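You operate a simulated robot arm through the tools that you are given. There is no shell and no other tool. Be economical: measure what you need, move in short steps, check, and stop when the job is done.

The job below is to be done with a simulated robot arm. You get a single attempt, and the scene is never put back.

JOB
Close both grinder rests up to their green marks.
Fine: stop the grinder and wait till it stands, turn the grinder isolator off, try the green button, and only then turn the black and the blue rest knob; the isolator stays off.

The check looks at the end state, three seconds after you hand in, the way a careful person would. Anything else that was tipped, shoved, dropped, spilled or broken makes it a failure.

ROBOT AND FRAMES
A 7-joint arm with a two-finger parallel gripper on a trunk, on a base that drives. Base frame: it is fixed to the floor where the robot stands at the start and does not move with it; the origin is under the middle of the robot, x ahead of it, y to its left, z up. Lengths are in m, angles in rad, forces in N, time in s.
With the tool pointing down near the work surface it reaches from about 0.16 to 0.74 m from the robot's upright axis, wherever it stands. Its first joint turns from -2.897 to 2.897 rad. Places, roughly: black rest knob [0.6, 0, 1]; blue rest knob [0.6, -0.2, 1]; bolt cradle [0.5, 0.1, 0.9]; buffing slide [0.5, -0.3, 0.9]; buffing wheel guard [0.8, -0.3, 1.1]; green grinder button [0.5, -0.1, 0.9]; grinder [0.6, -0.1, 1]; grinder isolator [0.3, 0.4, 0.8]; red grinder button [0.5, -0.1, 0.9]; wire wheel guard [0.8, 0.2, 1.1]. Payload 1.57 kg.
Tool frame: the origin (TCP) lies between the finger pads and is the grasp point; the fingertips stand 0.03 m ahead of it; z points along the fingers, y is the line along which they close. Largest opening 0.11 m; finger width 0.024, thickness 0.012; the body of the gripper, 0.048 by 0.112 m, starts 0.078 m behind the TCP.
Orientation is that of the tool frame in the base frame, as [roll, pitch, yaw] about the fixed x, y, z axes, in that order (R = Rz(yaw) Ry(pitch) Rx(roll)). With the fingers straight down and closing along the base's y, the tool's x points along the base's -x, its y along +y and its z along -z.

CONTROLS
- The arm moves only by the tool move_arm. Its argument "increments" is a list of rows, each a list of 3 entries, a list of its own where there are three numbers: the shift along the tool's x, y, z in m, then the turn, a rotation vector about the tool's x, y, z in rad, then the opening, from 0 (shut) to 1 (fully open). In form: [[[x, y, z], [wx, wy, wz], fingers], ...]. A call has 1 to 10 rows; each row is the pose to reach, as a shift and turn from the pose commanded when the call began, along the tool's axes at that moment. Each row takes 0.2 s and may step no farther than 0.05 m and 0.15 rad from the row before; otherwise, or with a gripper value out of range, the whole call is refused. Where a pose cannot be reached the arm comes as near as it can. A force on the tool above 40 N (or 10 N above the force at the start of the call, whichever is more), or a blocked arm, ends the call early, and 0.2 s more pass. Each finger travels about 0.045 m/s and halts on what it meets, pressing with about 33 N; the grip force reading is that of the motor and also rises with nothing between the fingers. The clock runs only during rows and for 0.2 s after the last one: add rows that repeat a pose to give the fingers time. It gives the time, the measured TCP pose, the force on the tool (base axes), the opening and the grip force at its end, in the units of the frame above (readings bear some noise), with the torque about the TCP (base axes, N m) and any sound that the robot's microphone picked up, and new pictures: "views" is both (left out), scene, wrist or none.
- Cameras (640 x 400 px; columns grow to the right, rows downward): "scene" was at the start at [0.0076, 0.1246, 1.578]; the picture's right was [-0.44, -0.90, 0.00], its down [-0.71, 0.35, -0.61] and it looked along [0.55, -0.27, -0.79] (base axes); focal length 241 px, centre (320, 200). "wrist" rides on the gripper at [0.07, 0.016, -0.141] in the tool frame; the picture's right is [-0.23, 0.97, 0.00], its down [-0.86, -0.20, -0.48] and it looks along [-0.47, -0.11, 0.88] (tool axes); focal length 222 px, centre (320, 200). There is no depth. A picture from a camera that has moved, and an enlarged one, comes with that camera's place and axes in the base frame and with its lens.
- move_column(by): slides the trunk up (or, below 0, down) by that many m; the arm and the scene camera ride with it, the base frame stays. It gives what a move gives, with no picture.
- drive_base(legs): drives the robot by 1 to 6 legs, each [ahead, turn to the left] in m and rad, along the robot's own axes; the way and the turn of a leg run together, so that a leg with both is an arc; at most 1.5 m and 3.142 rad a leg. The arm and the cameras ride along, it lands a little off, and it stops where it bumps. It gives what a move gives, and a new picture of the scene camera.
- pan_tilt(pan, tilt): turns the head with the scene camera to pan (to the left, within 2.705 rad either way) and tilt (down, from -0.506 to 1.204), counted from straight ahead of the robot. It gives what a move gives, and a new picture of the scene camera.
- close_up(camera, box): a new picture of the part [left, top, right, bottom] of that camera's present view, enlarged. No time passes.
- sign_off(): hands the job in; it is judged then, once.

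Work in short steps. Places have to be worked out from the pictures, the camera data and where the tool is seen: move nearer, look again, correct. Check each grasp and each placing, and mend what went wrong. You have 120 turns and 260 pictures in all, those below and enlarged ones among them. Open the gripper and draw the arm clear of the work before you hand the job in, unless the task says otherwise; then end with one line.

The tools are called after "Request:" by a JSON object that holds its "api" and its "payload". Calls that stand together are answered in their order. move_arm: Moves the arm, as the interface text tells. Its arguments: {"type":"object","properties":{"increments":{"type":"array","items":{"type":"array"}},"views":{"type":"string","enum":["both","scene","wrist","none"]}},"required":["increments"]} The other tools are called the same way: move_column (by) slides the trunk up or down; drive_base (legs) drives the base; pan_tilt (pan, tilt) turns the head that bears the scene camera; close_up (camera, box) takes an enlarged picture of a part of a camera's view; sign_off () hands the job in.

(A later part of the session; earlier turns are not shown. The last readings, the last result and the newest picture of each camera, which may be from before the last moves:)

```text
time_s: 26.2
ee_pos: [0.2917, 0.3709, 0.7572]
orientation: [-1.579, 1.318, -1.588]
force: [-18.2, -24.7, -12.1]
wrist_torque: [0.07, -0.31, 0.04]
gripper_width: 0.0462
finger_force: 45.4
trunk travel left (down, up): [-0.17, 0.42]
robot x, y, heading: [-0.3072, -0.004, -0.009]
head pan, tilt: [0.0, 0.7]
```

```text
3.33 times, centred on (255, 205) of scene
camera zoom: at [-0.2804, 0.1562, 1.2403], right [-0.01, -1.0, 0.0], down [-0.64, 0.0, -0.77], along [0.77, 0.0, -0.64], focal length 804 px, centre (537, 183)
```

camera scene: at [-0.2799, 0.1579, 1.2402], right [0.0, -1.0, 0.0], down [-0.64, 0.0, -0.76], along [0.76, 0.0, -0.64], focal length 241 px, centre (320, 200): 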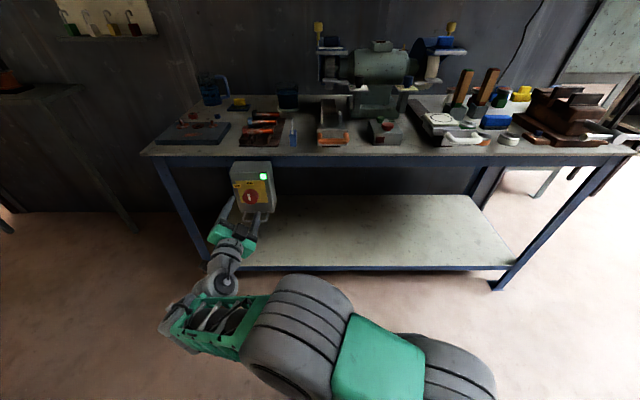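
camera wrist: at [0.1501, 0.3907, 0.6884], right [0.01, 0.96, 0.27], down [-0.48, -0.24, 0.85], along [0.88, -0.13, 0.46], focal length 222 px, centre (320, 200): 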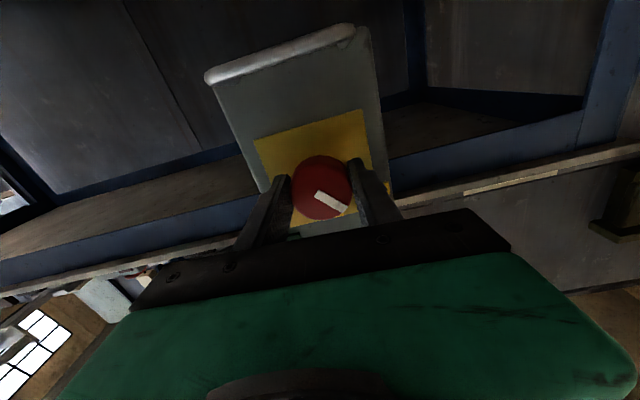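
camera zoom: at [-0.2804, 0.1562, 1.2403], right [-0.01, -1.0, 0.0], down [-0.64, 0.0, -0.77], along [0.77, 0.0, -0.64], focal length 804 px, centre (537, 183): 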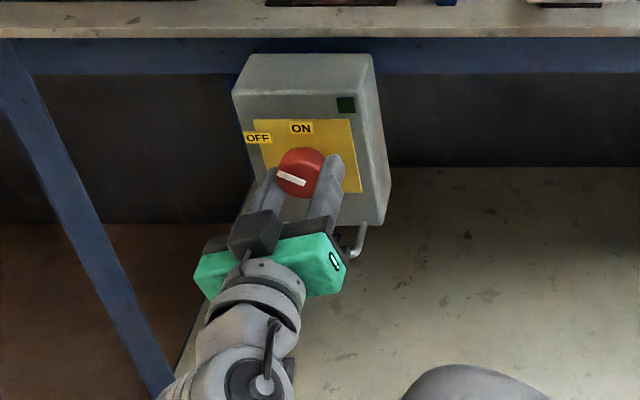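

Pointer is near the OFF label, torque still small; I go on a little to find the stop.

Request:
{"api": "move_arm", "payload": {"increments": [[[0, 0, 0], [0, 0, -0.1], 0.2], [[0, 0, 0], [0, 0, -0.2], 0.2]], "views": "none"}}

Request:
{"api": "close_up", "payload": {"camera": "scene", "box": [225, 155, 285, 205]}}

```text
time_s: 26.8
ee_pos: [0.2918, 0.3691, 0.7575]
orientation: [-1.579, 1.116, -1.585]
force: [-15.4, -28.6, -10.9]
wrist_torque: [0.08, -0.14, -0.04]
gripper_width: 0.0465
finger_force: 45.2
trunk travel left (down, up): [-0.17, 0.42]
robot x, y, heading: [-0.307, 0.0025, -0.005]
head pan, tilt: [0.0, 0.7]
```

```text
8.00 times, centred on (255, 180) of scene
camera zoom: at [-0.2801, 0.1558, 1.2404], right [-0.01, -1.0, 0.0], down [-0.64, 0.0, -0.77], along [0.77, 0.0, -0.64], focal length 1930 px, centre (840, 360)
```

zoom: 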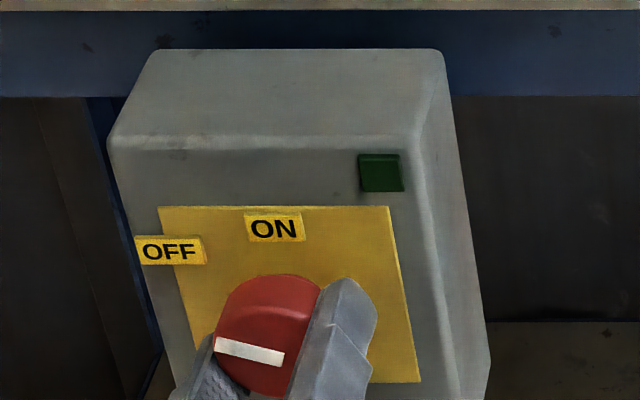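

Still following with little torque; continue to the full quarter turn.

Request:
{"api": "move_arm", "payload": {"increments": [[[0, 0, 0], [0, 0, -0.1], 0.2], [[0, 0, 0], [0, 0, -0.2], 0.2], [[0, 0, 0], [0, 0, -0.3], 0.2], [[0, 0, 0], [0, 0, -0.37], 0.2]], "views": "none"}}

Request:
{"api": "close_up", "payload": {"camera": "scene", "box": [225, 155, 285, 205]}}

```text
time_s: 27.8
ee_pos: [0.2924, 0.3705, 0.7578]
orientation: [-1.574, 0.752, -1.584]
force: [-10.7, -38.1, -5.1]
wrist_torque: [0.98, 0.78, -0.44]
gripper_width: 0.0462
finger_force: 44.8
trunk travel left (down, up): [-0.17, 0.42]
robot x, y, heading: [-0.3093, -0.0002, -0.002]
head pan, tilt: [0.0, 0.7]
```

```text
8.00 times, centred on (255, 180) of scene
camera zoom: at [-0.2798, 0.1545, 1.2406], right [-0.01, -1.0, 0.0], down [-0.64, 0.01, -0.77], along [0.77, 0.0, -0.64], focal length 1930 px, centre (840, 360)
```

zoom: 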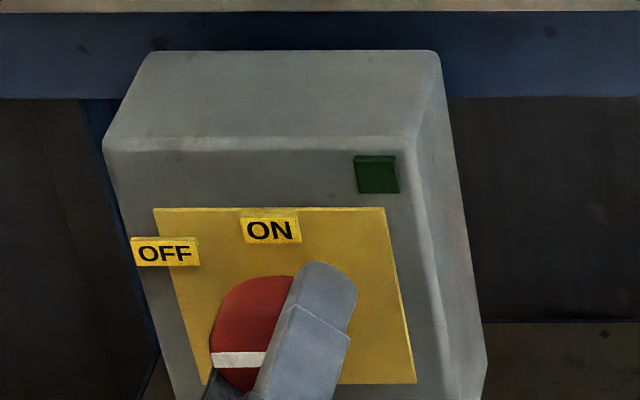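

Pointer is horizontal at OFF and the torque rose — end stop. Release and back off.

Request:
{"api": "move_arm", "payload": {"increments": [[[0, 0, 0], [0, 0, 0], 0.5], [[0, 0, 0], [0, 0, 0], 0.7], [[0, 0, 0], [0, 0, 0], 0.75], [[0, 0, -0.02], [0, 0, 0], 0.75], [[0, 0, -0.06], [0, 0, 0], 0.75], [[0, 0, -0.11], [0, 0, 0], 0.75], [[0, 0, -0.15], [0, 0, 0], 0.75]], "views": "none"}}

Request:
{"api": "close_up", "payload": {"camera": "scene", "box": [225, 155, 285, 205]}}

```text
time_s: 29.4
ee_pos: [0.1427, 0.3711, 0.7584]
orientation: [-1.573, 0.749, -1.577]
force: [0.4, 0.5, -0.3]
wrist_torque: [0.0, -0.02, 0.0]
gripper_width: 0.0825
finger_force: 0.1
trunk travel left (down, up): [-0.17, 0.42]
robot x, y, heading: [-0.305, 0.0031, -0.0]
head pan, tilt: [0.0, 0.7]
```

```text
8.00 times, centred on (255, 180) of scene
camera zoom: at [-0.2796, 0.1573, 1.2402], right [0.0, -1.0, 0.0], down [-0.64, 0.0, -0.76], along [0.76, 0.0, -0.64], focal length 1930 px, centre (840, 360)
```

zoom: 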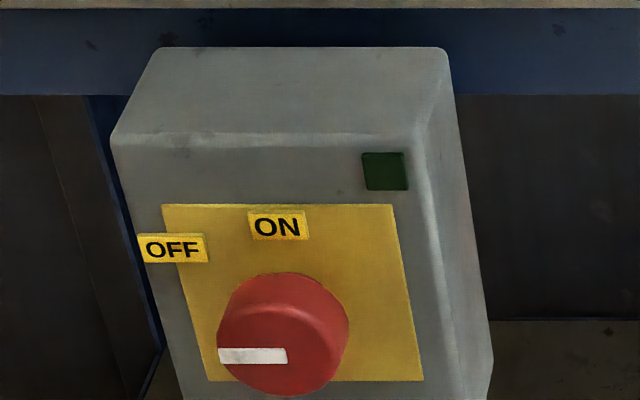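

Isolator is firmly OFF. Raise the trunk, undo the roll and turn the gripper back down over to the right.

Request:
{"api": "move_column", "payload": {"by": 0.355}}

Request:
{"api": "move_arm", "payload": {"increments": [[[0, 0, 0], [0, 0, 0.15], 0.3], [[0, 0, 0], [0, 0, 0.3], 0], [[0, 0, 0], [0, 0, 0.45], 0], [[0, 0, 0], [0, 0, 0.6], 0], [[0, 0, 0], [0, 0, 0.75], 0], [[0, 0, 0], [0, 0, 0.82], 0]], "views": "none"}}

Request:
{"api": "move_arm", "payload": {"increments": [[[0, -0.044, 0], [0, 0.149, 0], 0], [[0, -0.088, 0], [0, 0.298, 0], 0], [[0, -0.132, 0], [0, 0.447, 0], 0], [[0, -0.176, 0], [0, 0.596, 0], 0], [[0, -0.22, 0], [0, 0.745, 0], 0], [[0, -0.264, 0], [0, 0.894, 0], 0], [[0, -0.308, 0], [0, 1.043, 0], 0], [[0, -0.352, 0], [0, 1.192, 0], 0], [[0, -0.396, 0], [0, 1.341, 0], 0], [[0, -0.432, 0], [0, 1.49, 0], 0]], "views": "none"}}

```text
time_s: 32.8
ee_pos: [0.1438, 0.3722, 1.1133]
orientation: [-1.573, 0.75, -1.576]
force: [-0.6, -0.4, -0.2]
wrist_torque: [-0.04, -0.01, -0.05]
gripper_width: 0.0825
finger_force: 0.1
trunk travel left (down, up): [-0.525, 0.065]
robot x, y, heading: [-0.305, 0.0026, -0.01]
head pan, tilt: [0.0, 0.7]
```

```text
time_s: 34.2
ee_pos: [0.1429, 0.373, 1.1124]
orientation: [3.055, 1.57, 3.053]
force: [0.0, 0.5, -0.2]
wrist_torque: [0.01, 0.0, 0.02]
gripper_width: 0.0002
finger_force: 21.3
trunk travel left (down, up): [-0.525, 0.065]
robot x, y, heading: [-0.3073, 0.0013, -0.001]
head pan, tilt: [0.0, 0.7]
```

```text
time_s: 36.4
ee_pos: [0.1424, -0.0586, 1.1144]
orientation: [3.141, 0.078, 3.138]
force: [0.2, 0.1, 0.2]
wrist_torque: [0.0, 0.02, -0.01]
gripper_width: 0.0
finger_force: 21.3
trunk travel left (down, up): [-0.525, 0.065]
robot x, y, heading: [-0.3046, 0.0009, -0.006]
head pan, tilt: [0.0, 0.7]
```

Back to pointing down. I finish the pitch, lift a little for clearance, and drive forward again.

Request:
{"api": "move_arm", "payload": {"increments": [[[0, 0, -0.03], [0, 0.078, 0], 0], [[0, 0, -0.06], [0, 0.078, 0], 0]], "views": "none"}}

Request:
{"api": "drive_base", "payload": {"legs": [[0.305, 0]]}}

Request:
{"api": "move_arm", "payload": {"increments": [[[0, 0, 0], [0, 0, 0], 0]], "views": "wrist"}}

Request:
{"api": "close_up", "payload": {"camera": "wrist", "box": [180, 60, 460, 260]}}

```text
time_s: 37.0
ee_pos: [0.1369, -0.0598, 1.1721]
orientation: [-3.139, -0.001, 3.137]
force: [-0.4, 0.0, 0.5]
wrist_torque: [-0.02, -0.02, 0.01]
gripper_width: 0.0
finger_force: 21.2
trunk travel left (down, up): [-0.525, 0.065]
robot x, y, heading: [-0.306, -0.001, -0.005]
head pan, tilt: [0.0, 0.7]
```

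```text
time_s: 39.1
ee_pos: [0.4402, -0.0585, 1.1727]
orientation: [-3.14, 0.001, 3.138]
force: [0.1, -0.8, 0.2]
wrist_torque: [-0.03, -0.02, -0.02]
gripper_width: 0.0002
finger_force: 21.1
trunk travel left (down, up): [-0.525, 0.065]
robot x, y, heading: [-0.0066, 0.0031, -0.004]
head pan, tilt: [0.0, 0.7]
camera scene: at [0.0229, 0.1581, 1.5952], right [0.0, -1.0, 0.0], down [-0.64, 0.0, -0.76], along [0.76, 0.0, -0.64], focal length 241 px, centre (320, 200)
```

scene: 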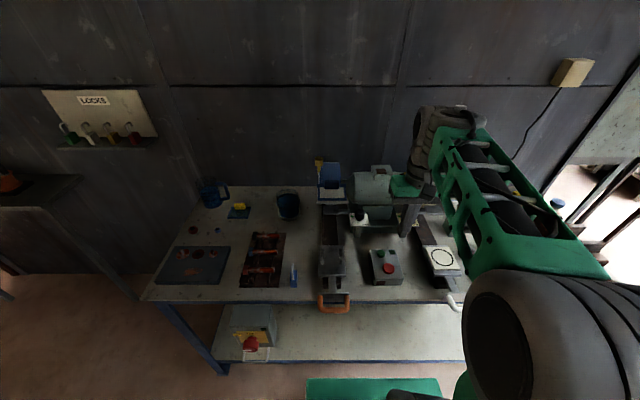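

```text
time_s: 39.5
ee_pos: [0.4389, -0.0582, 1.173]
orientation: [-3.14, 0.0, 3.139]
force: [0.4, 0.1, -0.4]
wrist_torque: [0.01, 0.0, -0.02]
gripper_width: 0.0
finger_force: 21.1
trunk travel left (down, up): [-0.525, 0.065]
robot x, y, heading: [-0.0027, 0.0024, 0.003]
head pan, tilt: [0.0, 0.7]
camera wrist: at [0.3701, -0.0427, 1.3141], right [0.23, 0.97, 0.0], down [0.85, -0.2, 0.48], along [0.47, -0.11, -0.88], focal length 222 px, centre (320, 200)
```

wrist: 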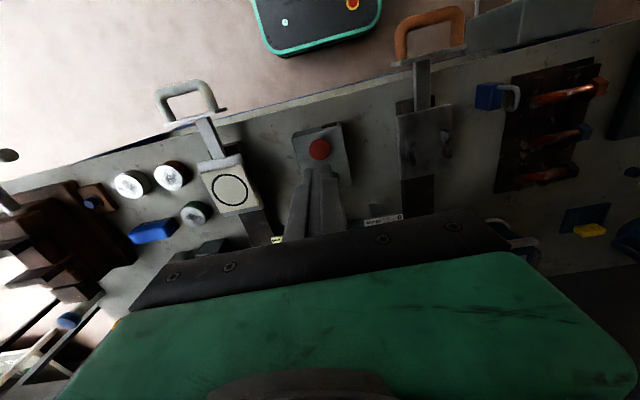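

```text
2.00 times, centred on (320, 160) of wrist
camera zoom: at [0.3701, -0.0427, 1.3141], right [0.23, 0.97, 0.0], down [0.85, -0.2, 0.48], along [0.47, -0.11, -0.88], focal length 444 px, centre (320, 280)
```

zoom: 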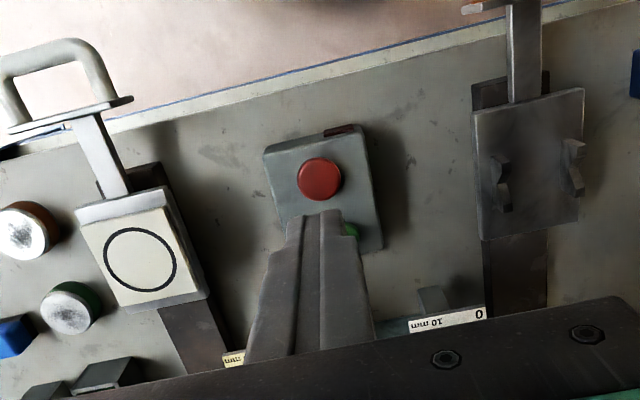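

Readings confirm the frame after driving. Green button ≈ (0.543, −0.059); I go above it and descend.

Request:
{"api": "move_arm", "payload": {"increments": [[[-0.04, 0, 0], [0, 0, 0], 0], [[-0.08, 0, 0.02], [0, 0, 0], 0], [[-0.104, 0, 0.06], [0, 0, 0], 0], [[-0.104, 0, 0.11], [0, 0, 0], 0], [[-0.104, 0, 0.15], [0, 0, 0], 0], [[-0.104, 0, 0.185], [0, 0, 0], 0], [[-0.104, 0, 0.185], [0, 0, 0], 0]]}}

Request:
{"api": "close_up", "payload": {"camera": "wrist", "box": [240, 80, 440, 220]}}

Request:
{"api": "close_up", "payload": {"camera": "scene", "box": [310, 180, 450, 290]}}

```text
time_s: 41.1
ee_pos: [0.544, -0.0607, 0.9852]
orientation: [-3.139, -0.001, 3.137]
force: [0.3, -0.3, -0.3]
wrist_torque: [0.03, -0.02, 0.01]
gripper_width: 0.0
finger_force: 21.6
trunk travel left (down, up): [-0.525, 0.065]
robot x, y, heading: [-0.0064, -0.0003, -0.006]
head pan, tilt: [0.0, 0.7]
camera scene: at [0.0225, 0.1581, 1.5952], right [0.0, -1.0, 0.0], down [-0.64, 0.0, -0.76], along [0.76, 0.0, -0.64], focal length 241 px, centre (320, 200)
camera wrist: at [0.474, -0.0446, 1.1274], right [0.23, 0.97, 0.0], down [0.85, -0.2, 0.48], along [0.47, -0.11, -0.88], focal length 222 px, centre (320, 200)
```

scene: 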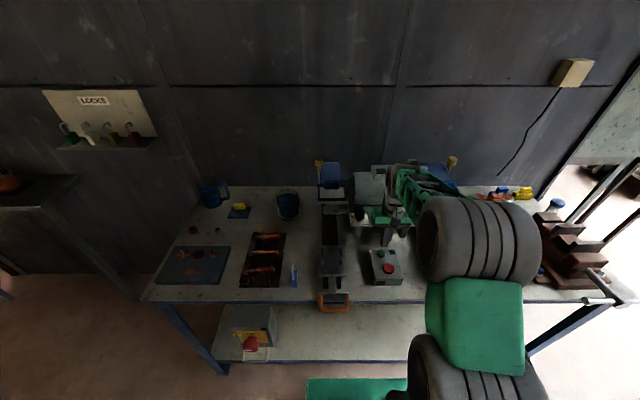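
wrist: 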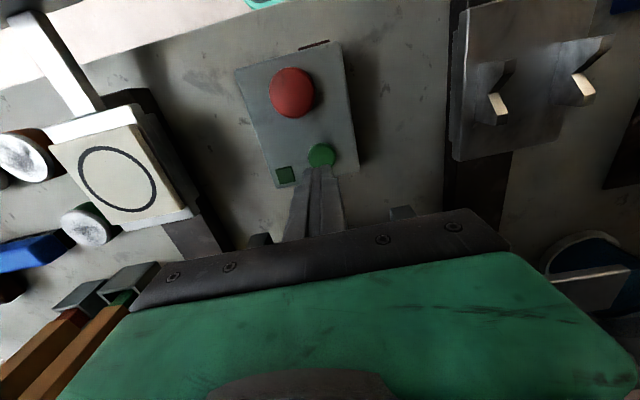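

```text
2.86 times, centred on (340, 150) of wrist
camera zoom: at [0.474, -0.0446, 1.1274], right [0.23, 0.97, 0.0], down [0.85, -0.2, 0.48], along [0.47, -0.11, -0.88], focal length 635 px, centre (263, 343)
```

zoom: 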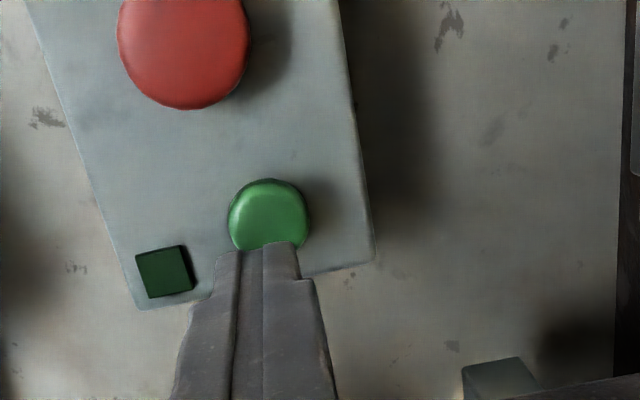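

```text
3.64 times, centred on (380, 235) of scene
camera zoom: at [0.0225, 0.1581, 1.5952], right [0.0, -1.0, 0.0], down [-0.64, 0.0, -0.76], along [0.76, 0.0, -0.64], focal length 877 px, centre (102, 73)
```

zoom: 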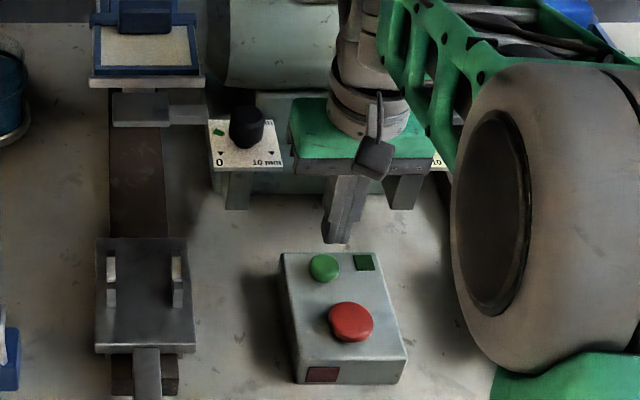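

Aligned within 3 mm; press the green button gently (should do nothing with the isolator off).

Request:
{"api": "move_arm", "payload": {"increments": [[[0.003, 0.002, 0.02], [0, 0, 0], 0], [[0.003, 0.002, 0.03], [0, 0, 0], 0], [[0.003, 0.002, 0.036], [0, 0, 0], 0], [[0.003, 0.002, 0.042], [0, 0, 0], 0], [[0.003, 0.002, 0.047], [0, 0, 0], 0], [[0.003, 0.002, 0.052], [0, 0, 0], 0]], "views": "wrist"}}

```text
time_s: 42.5
ee_pos: [0.5432, -0.0574, 0.9441]
orientation: [-3.138, 0.014, 3.136]
force: [-11.6, 2.4, 27.6]
wrist_torque: [0.02, 0.6, -0.01]
gripper_width: 0.0
finger_force: 21.1
trunk travel left (down, up): [-0.525, 0.065]
robot x, y, heading: [-0.0046, 0.0034, -0.004]
head pan, tilt: [0.0, 0.7]
heard: click
stopped in row 6: the force on the tool passed its limit at 44 N (the readings are from after the stop); the commanded pose is now the measured one
camera wrist: at [0.4721, -0.0417, 1.0858], right [0.23, 0.97, 0.0], down [0.85, -0.2, 0.49], along [0.48, -0.11, -0.87], focal length 222 px, centre (320, 200)
```

wrist: 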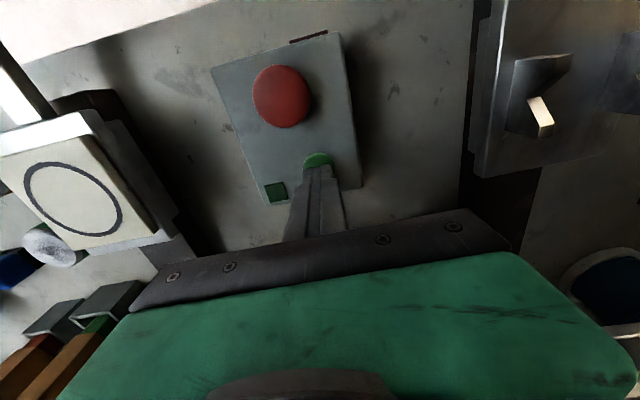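

Click, and nothing started. Lift off and swing left to free the view of the rest knobs.

Request:
{"api": "move_arm", "payload": {"increments": [[[0, 0, -0.05], [0, 0, 0], 0], [[0, 0, -0.1], [0, 0, 0], 0], [[0, 0, -0.15], [0, 0, 0], 0], [[0.01, 0.0, -0.2], [0, 0, 0], 0.2], [[0.05, 0.0, -0.225], [0, 0, 0], 0.4], [[0.09, 0.02, -0.225], [0, 0, 0], 0.4], [[0.12, 0.06, -0.225], [0, 0, 0], 0.4], [[0.13, 0.11, -0.225], [0, 0, 0], 0.4], [[0.13, 0.16, -0.225], [0, 0, 0], 0.4], [[0.13, 0.21, -0.225], [0, 0, 0], 0.4]]}}

Request:
{"api": "close_up", "payload": {"camera": "scene", "box": [310, 150, 470, 250]}}

Request:
{"api": "close_up", "payload": {"camera": "scene", "box": [345, 195, 425, 245]}}

Request:
{"api": "close_up", "payload": {"camera": "wrist", "box": [90, 150, 330, 300]}}

```text
refused: row 4 steps farther than a row can; nothing moved
```

```text
4.00 times, centred on (390, 200) of scene
camera zoom: at [0.0199, 0.1583, 1.5954], right [0.0, -1.0, 0.0], down [-0.64, 0.0, -0.77], along [0.77, 0.0, -0.64], focal length 965 px, centre (40, 200)
```

zoom: 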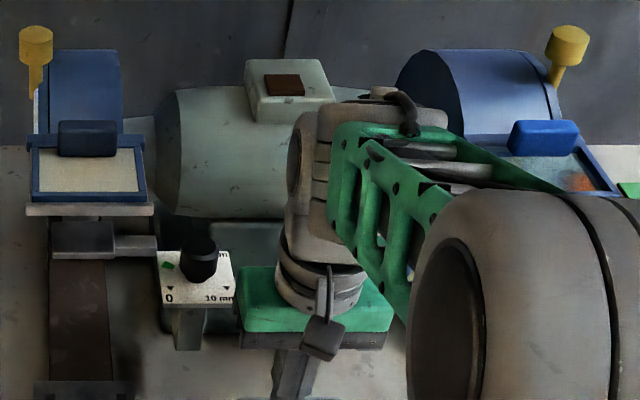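

```text
8.00 times, centred on (385, 220) of scene
camera zoom: at [0.0199, 0.1583, 1.5954], right [0.0, -1.0, 0.0], down [-0.64, 0.0, -0.77], along [0.77, 0.0, -0.64], focal length 1930 px, centre (-200, 40)
```

zoom: 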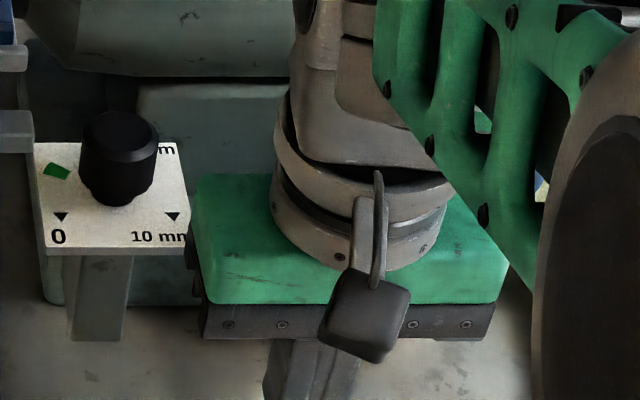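

```text
2.67 times, centred on (210, 225) of wrist
camera zoom: at [0.4721, -0.0417, 1.0858], right [0.23, 0.97, 0.0], down [0.85, -0.2, 0.49], along [0.48, -0.11, -0.87], focal length 592 px, centre (613, 133)
```

zoom: 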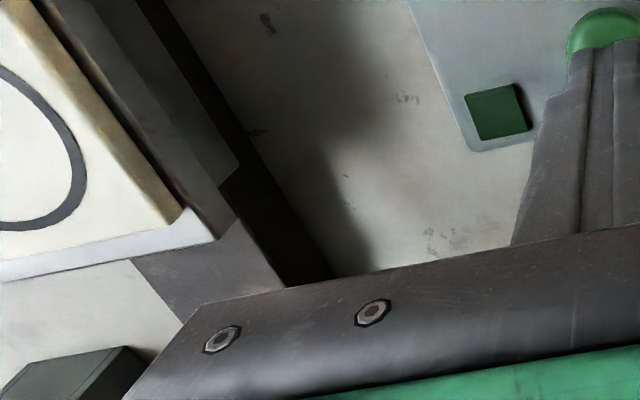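

One row was a hair too long; same move with smaller steps.

Request:
{"api": "move_arm", "payload": {"increments": [[[0, 0, -0.045], [0, 0, 0], 0], [[0, 0, -0.09], [0, 0, 0], 0], [[0, 0, -0.135], [0, 0, 0], 0], [[0.0, 0.0, -0.18], [0, 0, 0], 0.2], [[0.03, 0.0, -0.21], [0, 0, 0], 0.4], [[0.07, 0.02, -0.225], [0, 0, 0], 0.4], [[0.1, 0.055, -0.225], [0, 0, 0], 0.4], [[0.12, 0.1, -0.225], [0, 0, 0], 0.4], [[0.13, 0.148, -0.225], [0, 0, 0], 0.4], [[0.13, 0.196, -0.225], [0, 0, 0], 0.4]]}}

Request:
{"api": "close_up", "payload": {"camera": "scene", "box": [310, 150, 470, 250]}}

Request:
{"api": "close_up", "payload": {"camera": "scene", "box": [345, 190, 425, 240]}}

Request:
{"api": "close_up", "payload": {"camera": "wrist", "box": [90, 150, 330, 300]}}

```text
time_s: 44.7
ee_pos: [0.4132, 0.1382, 1.1646]
orientation: [-3.137, 0.008, 3.137]
force: [0.1, 0.5, 0.9]
wrist_torque: [-0.03, 0.01, -0.01]
gripper_width: 0.0441
finger_force: 0.2
trunk travel left (down, up): [-0.525, 0.065]
robot x, y, heading: [-0.002, 0.0002, -0.004]
head pan, tilt: [0.0, 0.7]
camera scene: at [0.0225, 0.1587, 1.5951], right [0.0, -1.0, 0.0], down [-0.64, 0.0, -0.76], along [0.76, 0.0, -0.64], focal length 241 px, centre (320, 200)
camera wrist: at [0.342, 0.1546, 1.3055], right [0.23, 0.97, 0.0], down [0.85, -0.2, 0.49], along [0.47, -0.11, -0.87], focal length 222 px, centre (320, 200)
```

scene: 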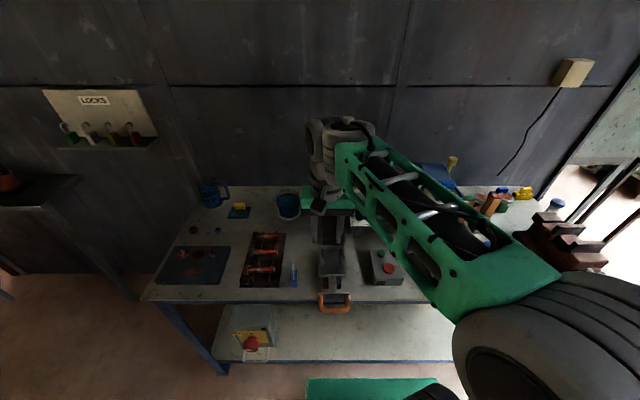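
wrist: 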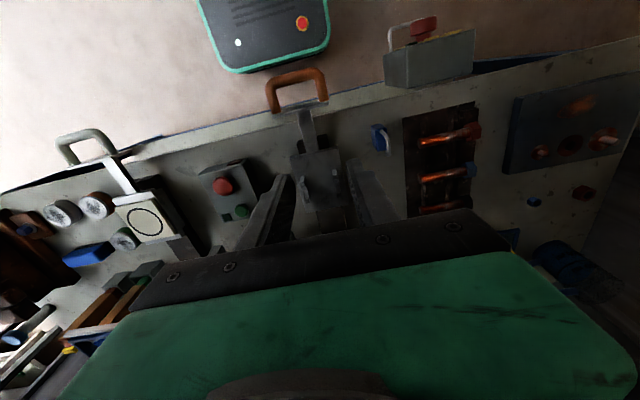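

```text
4.00 times, centred on (390, 200) of scene
camera zoom: at [0.0225, 0.1587, 1.5951], right [0.0, -1.0, 0.0], down [-0.64, 0.0, -0.76], along [0.76, 0.0, -0.64], focal length 965 px, centre (40, 200)
```

zoom: 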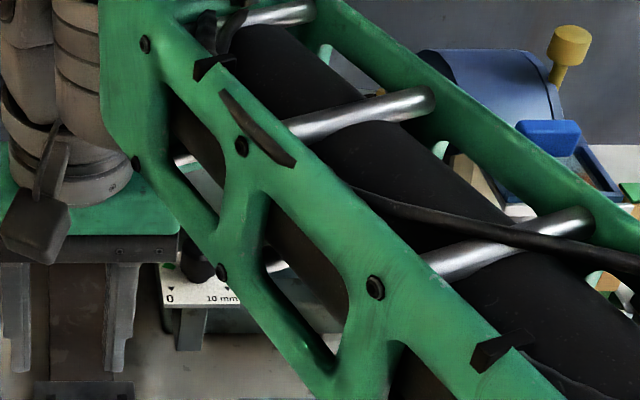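

```text
8.00 times, centred on (385, 215) of scene
camera zoom: at [0.0225, 0.1587, 1.5951], right [0.0, -1.0, 0.0], down [-0.64, 0.0, -0.76], along [0.76, 0.0, -0.64], focal length 1930 px, centre (-200, 80)
```

zoom: 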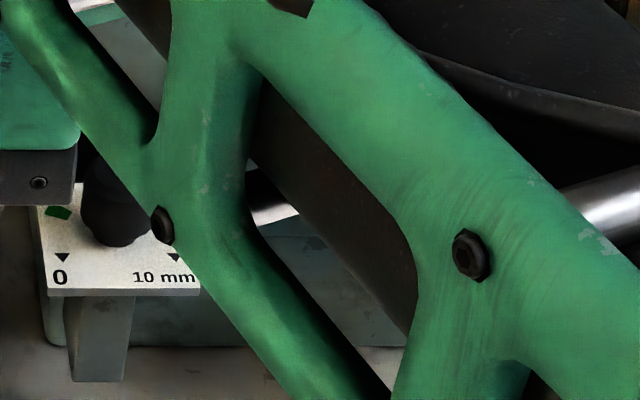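

```text
2.67 times, centred on (210, 225) of wrist
camera zoom: at [0.342, 0.1546, 1.3055], right [0.23, 0.97, 0.0], down [0.85, -0.2, 0.49], along [0.47, -0.11, -0.87], focal length 592 px, centre (613, 133)
```

zoom: 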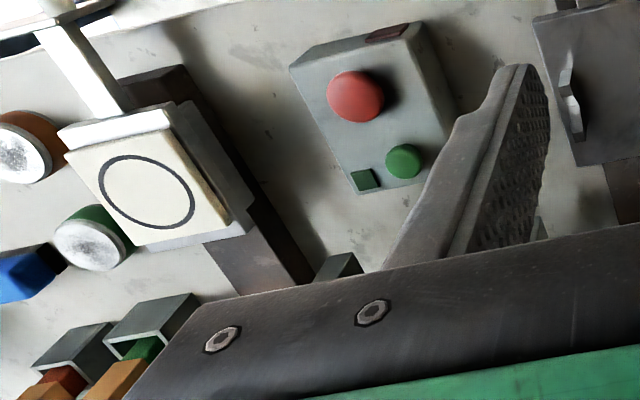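

The forearm still hides them; swing another 25 cm left.

Request:
{"api": "move_arm", "payload": {"increments": [[[0, 0.048, 0], [0, 0, 0], 0.6], [[0, 0.096, 0], [0, 0, 0], 0.6], [[0, 0.144, 0], [0, 0, 0], 0.6], [[0, 0.192, 0], [0, 0, 0], 0.6], [[0, 0.24, 0], [0, 0, 0], 0.6], [[0, 0.28, 0], [0, 0, 0], 0.6]], "views": "none"}}

Request:
{"api": "close_up", "payload": {"camera": "scene", "box": [310, 150, 470, 250]}}

Request:
{"api": "close_up", "payload": {"camera": "scene", "box": [345, 195, 425, 245]}}

Request:
{"api": "close_up", "payload": {"camera": "wrist", "box": [0, 150, 240, 300]}}

```text
time_s: 46.1
ee_pos: [0.4145, 0.422, 1.163]
orientation: [-3.138, 0.01, 3.14]
force: [-0.1, -0.7, -0.7]
wrist_torque: [0.0, 0.01, 0.0]
gripper_width: 0.0661
finger_force: 0.1
trunk travel left (down, up): [-0.525, 0.065]
robot x, y, heading: [-0.0063, -0.0005, 0.003]
head pan, tilt: [0.0, 0.7]
```

```text
4.00 times, centred on (390, 200) of scene
camera zoom: at [0.0227, 0.1599, 1.595], right [0.0, -1.0, 0.0], down [-0.64, 0.0, -0.76], along [0.76, 0.0, -0.64], focal length 965 px, centre (40, 200)
```

zoom: 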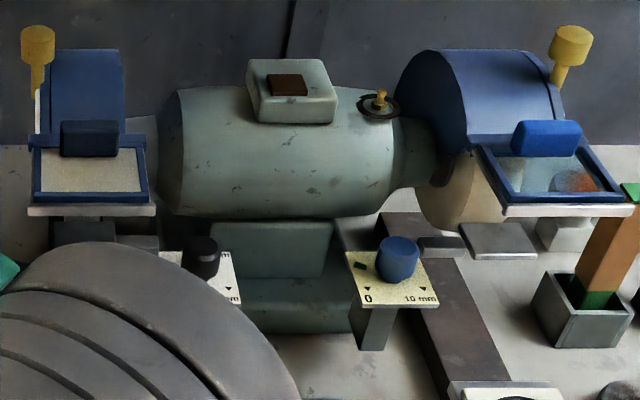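

```text
8.00 times, centred on (385, 220) of scene
camera zoom: at [0.0227, 0.1599, 1.595], right [0.0, -1.0, 0.0], down [-0.64, 0.0, -0.76], along [0.76, 0.0, -0.64], focal length 1930 px, centre (-200, 40)
```

zoom: 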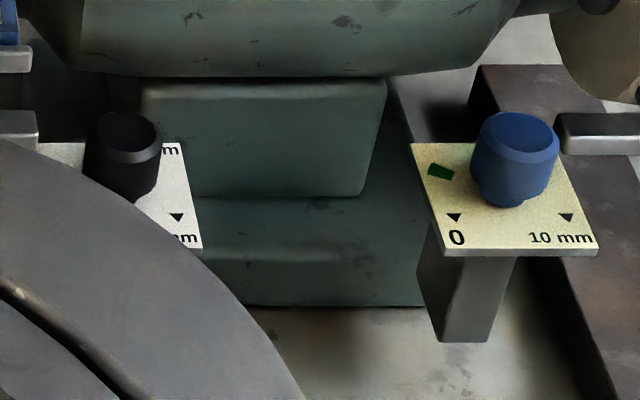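

```text
2.67 times, centred on (120, 225) of wrist
camera zoom: at [0.3441, 0.4381, 1.3038], right [0.23, 0.97, 0.0], down [0.85, -0.2, 0.49], along [0.47, -0.11, -0.87], focal length 592 px, centre (853, 133)
```

zoom: 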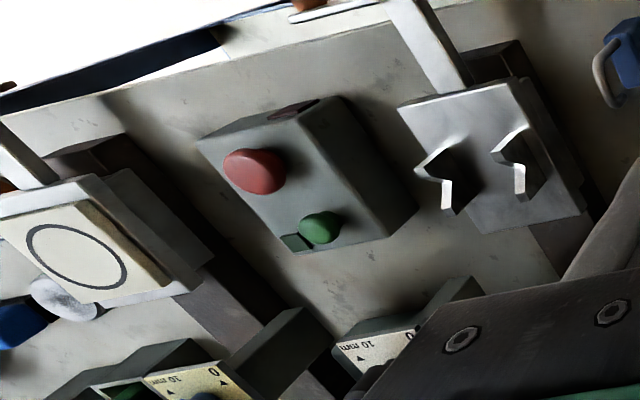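

The knob pointers can't be seen from here. I'll bring the wrist camera high above the knobs, looking down.

Request:
{"api": "move_arm", "payload": {"increments": [[[0, 0, -0.045], [0, 0, 0], 0.6], [[0, -0.03, -0.08], [0, 0, 0], 0.6], [[0, -0.075, -0.09], [0, 0, 0], 0.6], [[0, -0.12, -0.09], [0, 0, 0], 0.6], [[-0.01, -0.165, -0.09], [0, 0, 0], 0.6], [[-0.03, -0.21, -0.09], [0, 0, 0], 0.6], [[-0.05, -0.255, -0.09], [0, 0, 0], 0.6], [[-0.07, -0.3, -0.09], [0, 0, 0], 0.6], [[-0.09, -0.345, -0.09], [0, 0, 0], 0.6], [[-0.11, -0.39, -0.09], [0, 0, 0], 0.6]], "views": "none"}}

Request:
{"api": "move_arm", "payload": {"increments": [[[-0.03, -0.035, 0], [0, 0, 0], 0.6], [[-0.06, -0.07, 0], [0, 0, 0], 0.6], [[-0.09, -0.1, 0], [0, 0, 0], 0.6], [[-0.09, -0.1, 0], [0, 0, 0], 0.6]], "views": "wrist"}}

Request:
{"api": "close_up", "payload": {"camera": "wrist", "box": [240, 80, 440, 205]}}

```text
time_s: 48.3
ee_pos: [0.5215, 0.0241, 1.2557]
orientation: [-3.14, 0.007, 3.139]
force: [0.5, -0.1, -0.3]
wrist_torque: [0.01, 0.02, 0.01]
gripper_width: 0.0662
finger_force: 0.1
trunk travel left (down, up): [-0.525, 0.065]
robot x, y, heading: [0.0002, 0.0023, -0.01]
head pan, tilt: [0.0, 0.7]
```

```text
time_s: 49.3
ee_pos: [0.6095, -0.0701, 1.2561]
orientation: [-3.14, 0.011, 3.137]
force: [-0.5, 0.8, 0.0]
wrist_torque: [-0.02, 0.04, 0.01]
gripper_width: 0.0659
finger_force: 0.0
trunk travel left (down, up): [-0.525, 0.065]
robot x, y, heading: [-0.0011, 0.004, -0.0]
head pan, tilt: [0.0, 0.7]
camera wrist: at [0.5391, -0.0559, 1.3974], right [0.23, 0.97, 0.0], down [0.85, -0.2, 0.49], along [0.47, -0.11, -0.87], focal length 222 px, centre (320, 200)
```

wrist: 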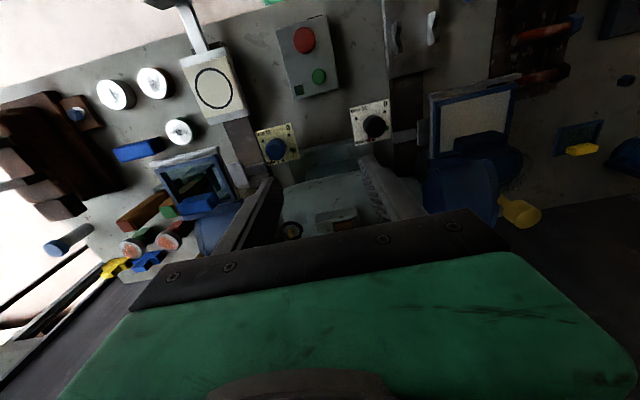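

```text
3.20 times, centred on (340, 142) of wrist
camera zoom: at [0.5391, -0.0559, 1.3974], right [0.23, 0.97, 0.0], down [0.85, -0.2, 0.49], along [0.47, -0.11, -0.87], focal length 711 px, centre (256, 384)
```

zoom: 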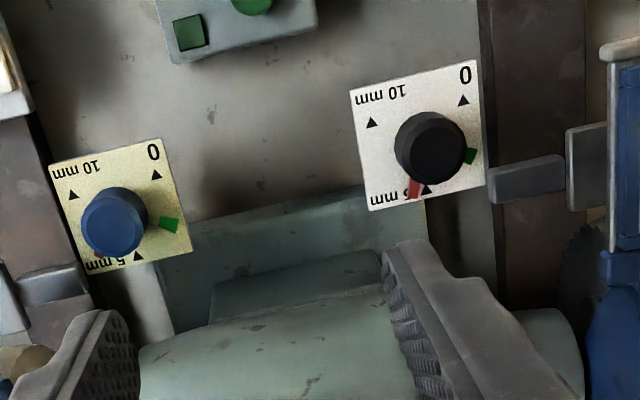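

Now it's clear: dial 0 at +120°, 5 at 0°, 10 at −120°; green marks at ≈+60° (2.5 mm) for both. Red pointers: black ≈ −13°, blue ≈ −45°. So turn black ≈ +72° and blue ≈ +105° CCW from above. I position above the black knob (≈0.627, 0.016) with a −20° starting yaw.

Request:
{"api": "move_arm", "payload": {"increments": [[[-0.005, 0.03, 0], [0, 0, 0.12], 0.55], [[-0.012, 0.06, 0], [0, 0, 0.24], 0.55], [[-0.018, 0.086, 0.03], [0, 0, 0.35], 0.55], [[-0.018, 0.086, 0.075], [0, 0, 0.35], 0.55], [[-0.018, 0.086, 0.12], [0, 0, 0.35], 0.55], [[-0.018, 0.086, 0.136], [0, 0, 0.35], 0.55], [[-0.018, 0.086, 0.136], [0, 0, 0.35], 0.55]]}}

Request:
{"api": "close_up", "payload": {"camera": "wrist", "box": [240, 80, 440, 205]}}

Request:
{"api": "close_up", "payload": {"camera": "scene", "box": [325, 170, 425, 240]}}

```text
time_s: 50.9
ee_pos: [0.6304, 0.0127, 1.1215]
orientation: [3.141, 0.01, 2.785]
force: [0.5, 0.9, -0.2]
wrist_torque: [0.03, 0.0, -0.03]
gripper_width: 0.0606
finger_force: 0.1
trunk travel left (down, up): [-0.525, 0.065]
robot x, y, heading: [-0.0014, -0.0, -0.003]
head pan, tilt: [0.0, 0.7]
camera scene: at [0.0223, 0.1582, 1.5952], right [0.0, -1.0, 0.0], down [-0.64, 0.0, -0.76], along [0.76, 0.0, -0.64], focal length 241 px, centre (320, 200)
camera wrist: at [0.5701, 0.0529, 1.2626], right [0.55, 0.83, 0.0], down [0.73, -0.48, 0.49], along [0.41, -0.27, -0.87], focal length 222 px, centre (320, 200)
```

scene: 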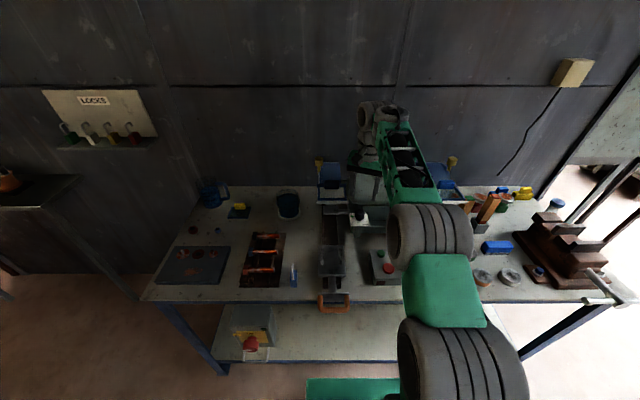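
wrist: 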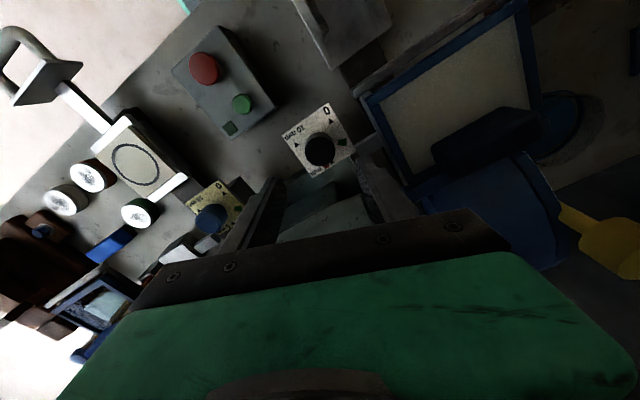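

```text
3.20 times, centred on (340, 142) of wrist
camera zoom: at [0.5701, 0.0529, 1.2626], right [0.55, 0.83, 0.0], down [0.73, -0.48, 0.49], along [0.41, -0.27, -0.87], focal length 711 px, centre (256, 384)
```

zoom: 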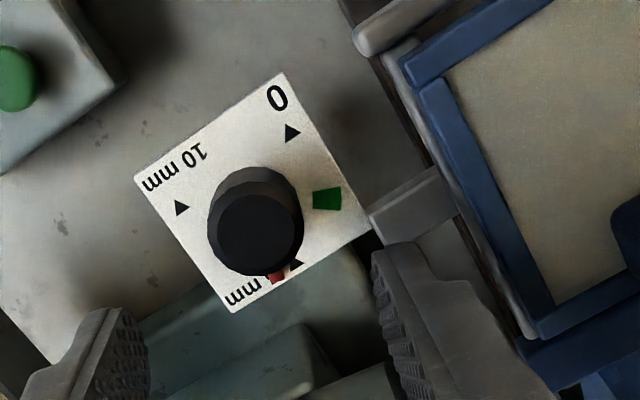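

```text
5.71 times, centred on (375, 205) of scene
camera zoom: at [0.0223, 0.1582, 1.5952], right [0.0, -1.0, 0.0], down [-0.64, 0.0, -0.76], along [0.76, 0.0, -0.64], focal length 1378 px, centre (6, 171)
```

zoom: 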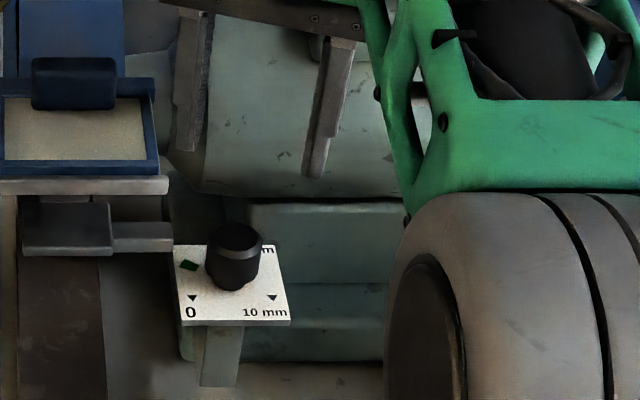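

The hand is centred over the black knob (axis ≈0.6295, 0.0133; top ≈1.033, plate ≈1.00). To stay clear of the left rest's shield and bracket I start at +5° yaw instead, then descend.

Request:
{"api": "move_arm", "payload": {"increments": [[[0, 0, 0], [0, 0, -0.14], 0.5], [[0, 0, 0], [0, 0, -0.28], 0.5], [[0, 0, 0], [0, 0, -0.43], 0.5], [[0, 0, 0.0], [0, 0, -0.43], 0.5]], "views": "none"}}

Request:
{"api": "move_arm", "payload": {"increments": [[[0, 0, 0.025], [0, 0, 0], 0.5], [[0, 0, 0.05], [0, 0, 0], 0.5], [[0, 0, 0.065], [0, 0, 0], 0.5], [[0, 0, 0.078], [0, 0, 0], 0.5], [[0, 0, 0.078], [0, 0, 0], 0.5]], "views": "wrist"}}

Request:
{"api": "close_up", "payload": {"camera": "scene", "box": [325, 170, 425, 240]}}

Request:
{"api": "close_up", "payload": {"camera": "wrist", "box": [220, 110, 420, 235]}}

```text
time_s: 51.9
ee_pos: [0.6323, 0.0141, 1.1207]
orientation: [-3.137, 0.008, -3.065]
force: [0.3, -0.5, 0.2]
wrist_torque: [0.0, -0.01, -0.01]
gripper_width: 0.0547
finger_force: 0.1
trunk travel left (down, up): [-0.525, 0.065]
robot x, y, heading: [-0.0025, 0.0022, -0.005]
head pan, tilt: [0.0, 0.7]
```

```text
time_s: 53.1
ee_pos: [0.6323, 0.0138, 1.0419]
orientation: [-3.137, 0.01, -3.064]
force: [0.5, 0.4, -0.5]
wrist_torque: [0.02, 0.01, 0.01]
gripper_width: 0.0551
finger_force: 0.1
trunk travel left (down, up): [-0.525, 0.065]
robot x, y, heading: [-0.0032, 0.0014, -0.003]
head pan, tilt: [0.0, 0.7]
camera wrist: at [0.5595, 0.0241, 1.183], right [0.15, 0.99, 0.0], down [0.86, -0.13, 0.49], along [0.48, -0.07, -0.87], focal length 222 px, centre (320, 200)
```

wrist: 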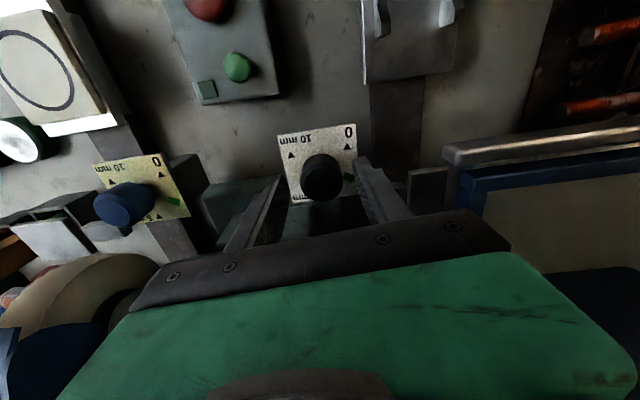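

```text
5.71 times, centred on (375, 205) of scene
camera zoom: at [0.0224, 0.1582, 1.5952], right [0.0, -1.0, 0.0], down [-0.64, 0.0, -0.76], along [0.76, 0.0, -0.64], focal length 1378 px, centre (6, 171)
```

zoom: 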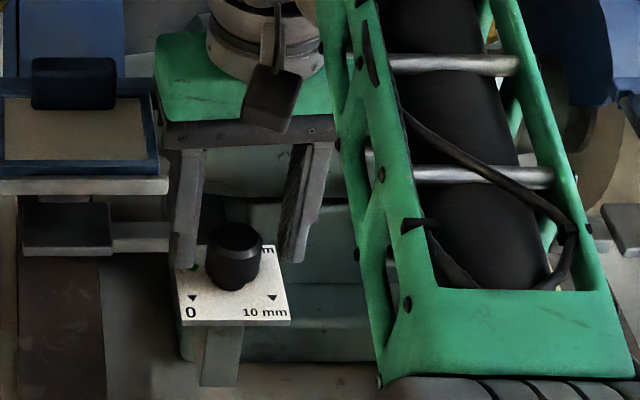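

```text
3.20 times, centred on (320, 172) of wrist
camera zoom: at [0.5595, 0.0241, 1.183], right [0.15, 0.99, 0.0], down [0.86, -0.13, 0.49], along [0.48, -0.07, -0.87], focal length 711 px, centre (320, 288)
```

zoom: 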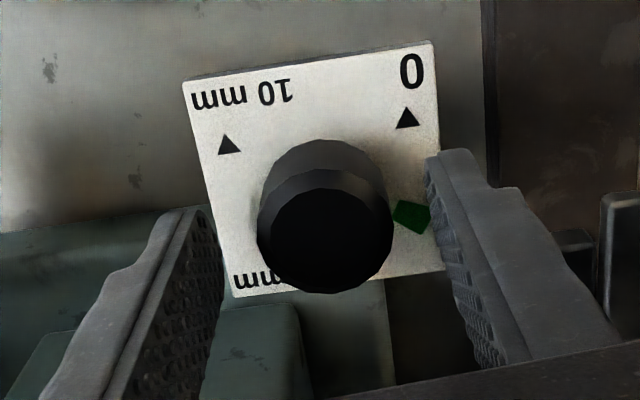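

Fingertips straddle the knob just above the plate; shift 3 mm back and close.

Request:
{"api": "move_arm", "payload": {"increments": [[[0.003, 0.001, 0], [0, 0, 0], 0.5], [[0.003, 0.001, 0], [0, 0, 0], 0.3], [[0.003, 0.001, 0], [0, 0, 0], 0.2], [[0.003, 0.001, 0], [0, 0, 0], 0.2], [[0.003, 0.001, 0], [0, 0, 0], 0.2]], "views": "wrist"}}

Request:
{"api": "close_up", "payload": {"camera": "wrist", "box": [220, 110, 420, 235]}}

```text
time_s: 54.3
ee_pos: [0.6272, 0.0147, 1.0422]
orientation: [-3.138, 0.008, -3.065]
force: [-0.5, 4.2, -0.9]
wrist_torque: [0.58, -0.08, 0.01]
gripper_width: 0.0325
finger_force: 36.9
trunk travel left (down, up): [-0.525, 0.065]
robot x, y, heading: [-0.0069, 0.0026, -0.002]
head pan, tilt: [0.0, 0.7]
camera wrist: at [0.5559, 0.0254, 1.1834], right [0.15, 0.99, 0.0], down [0.86, -0.13, 0.49], along [0.48, -0.07, -0.87], focal length 222 px, centre (320, 200)
```

wrist: 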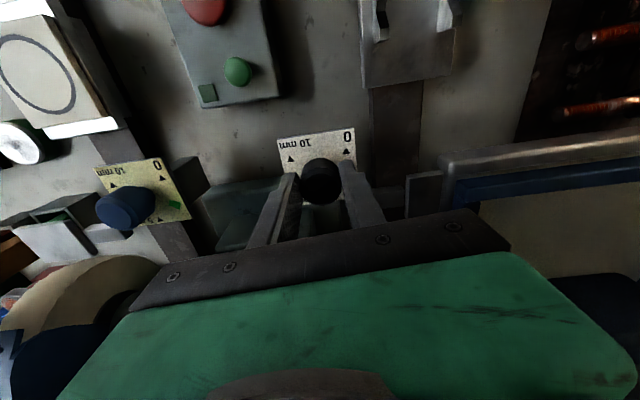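

```text
3.20 times, centred on (320, 172) of wrist
camera zoom: at [0.5559, 0.0254, 1.1834], right [0.15, 0.99, 0.0], down [0.86, -0.13, 0.49], along [0.48, -0.07, -0.87], focal length 711 px, centre (320, 288)
```

zoom: 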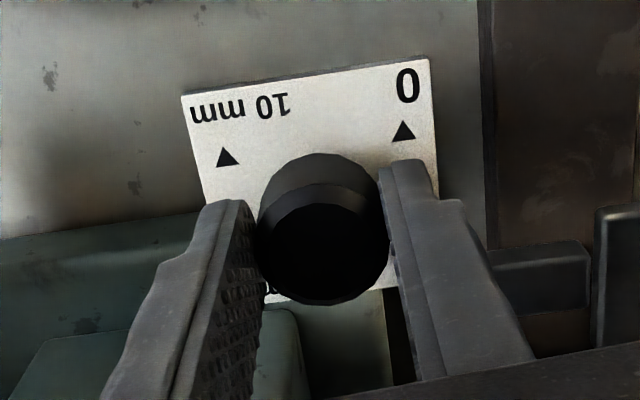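

Gripped (32.5 mm). Turn +70° CCW from above (−1.22 rad about tool z).

Request:
{"api": "move_arm", "payload": {"increments": [[[0, 0, 0], [0, 0, -0.14], 0.2], [[0, 0, 0], [0, 0, -0.28], 0.2], [[0, 0, 0], [0, 0, -0.42], 0.2], [[0, 0, 0], [0, 0, -0.56], 0.2], [[0, 0, 0], [0, 0, -0.7], 0.2], [[0, 0, 0], [0, 0, -0.84], 0.2], [[0, 0, 0], [0, 0, -0.98], 0.2], [[0, 0, 0], [0, 0, -1.12], 0.2], [[0, 0, 0], [0, 0, -1.22], 0.2]], "views": "wrist"}}

Request:
{"api": "close_up", "payload": {"camera": "wrist", "box": [220, 110, 420, 235]}}

Request:
{"api": "close_up", "payload": {"camera": "scene", "box": [325, 170, 425, 240]}}

```text
time_s: 56.3
ee_pos: [0.6286, 0.0126, 1.0429]
orientation: [-3.134, 0.001, -1.846]
force: [4.3, -5.7, -3.2]
wrist_torque: [0.6, 0.23, -0.02]
gripper_width: 0.032
finger_force: 40.8
trunk travel left (down, up): [-0.525, 0.065]
robot x, y, heading: [-0.0031, 0.0026, -0.005]
head pan, tilt: [0.0, 0.7]
camera wrist: at [0.5935, -0.0497, 1.184], right [-0.88, 0.48, -0.01], down [0.42, 0.77, 0.48], along [0.24, 0.42, -0.88], focal length 222 px, centre (320, 200)
```

wrist: 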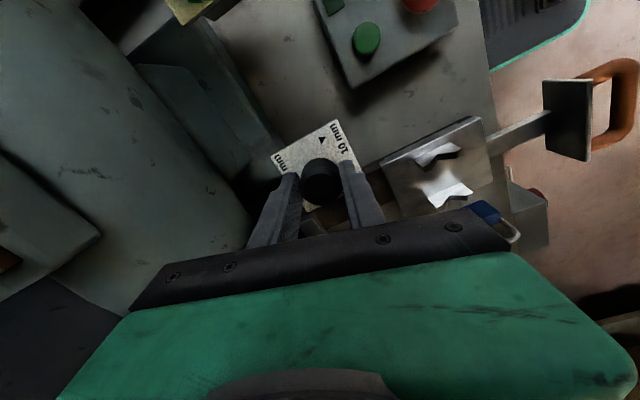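

```text
3.20 times, centred on (320, 172) of wrist
camera zoom: at [0.5935, -0.0497, 1.184], right [-0.88, 0.48, -0.01], down [0.42, 0.77, 0.48], along [0.24, 0.42, -0.88], focal length 711 px, centre (320, 288)
```

zoom: 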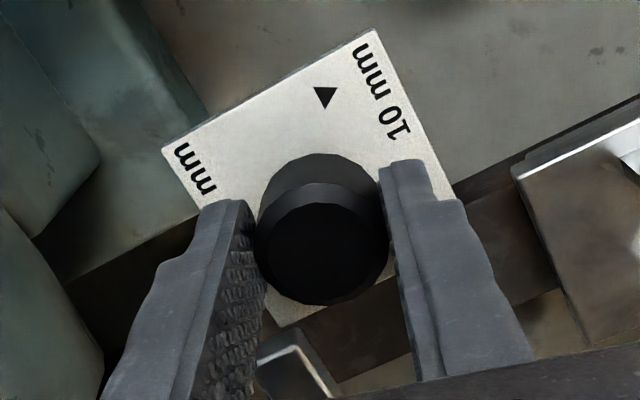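

```text
5.71 times, centred on (375, 205) of scene
camera zoom: at [0.0235, 0.1572, 1.5953], right [0.0, -1.0, 0.0], down [-0.64, 0.0, -0.76], along [0.76, 0.0, -0.64], focal length 1378 px, centre (6, 171)
```

zoom: 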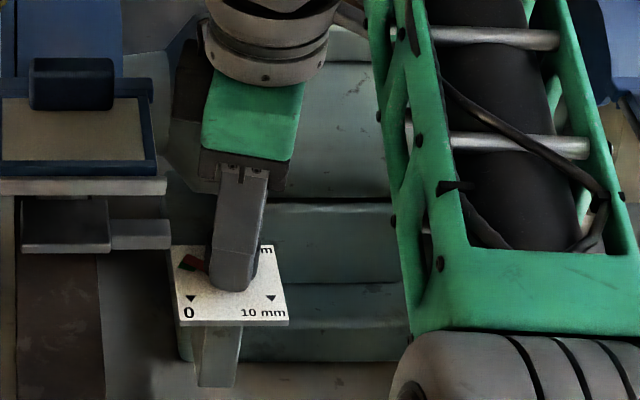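

The red pointer shows up at the green mark; zoom in on it.

Request:
{"api": "close_up", "payload": {"camera": "scene", "box": [350, 208, 380, 228]}}

```text
16.00 times, centred on (365, 218) of scene
camera zoom: at [0.0235, 0.1572, 1.5953], right [0.0, -1.0, 0.0], down [-0.64, 0.0, -0.76], along [0.76, 0.0, -0.64], focal length 3859 px, centre (-400, -88)
```

zoom: 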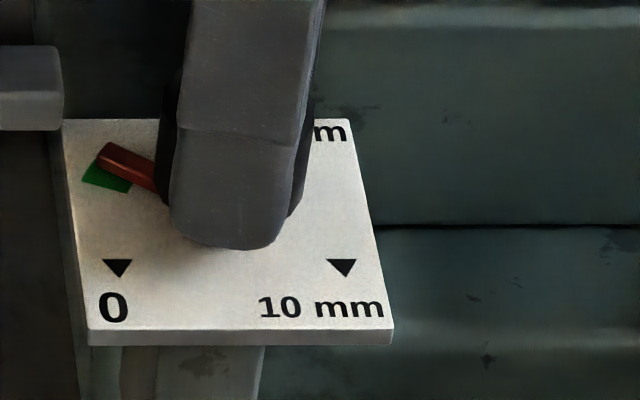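

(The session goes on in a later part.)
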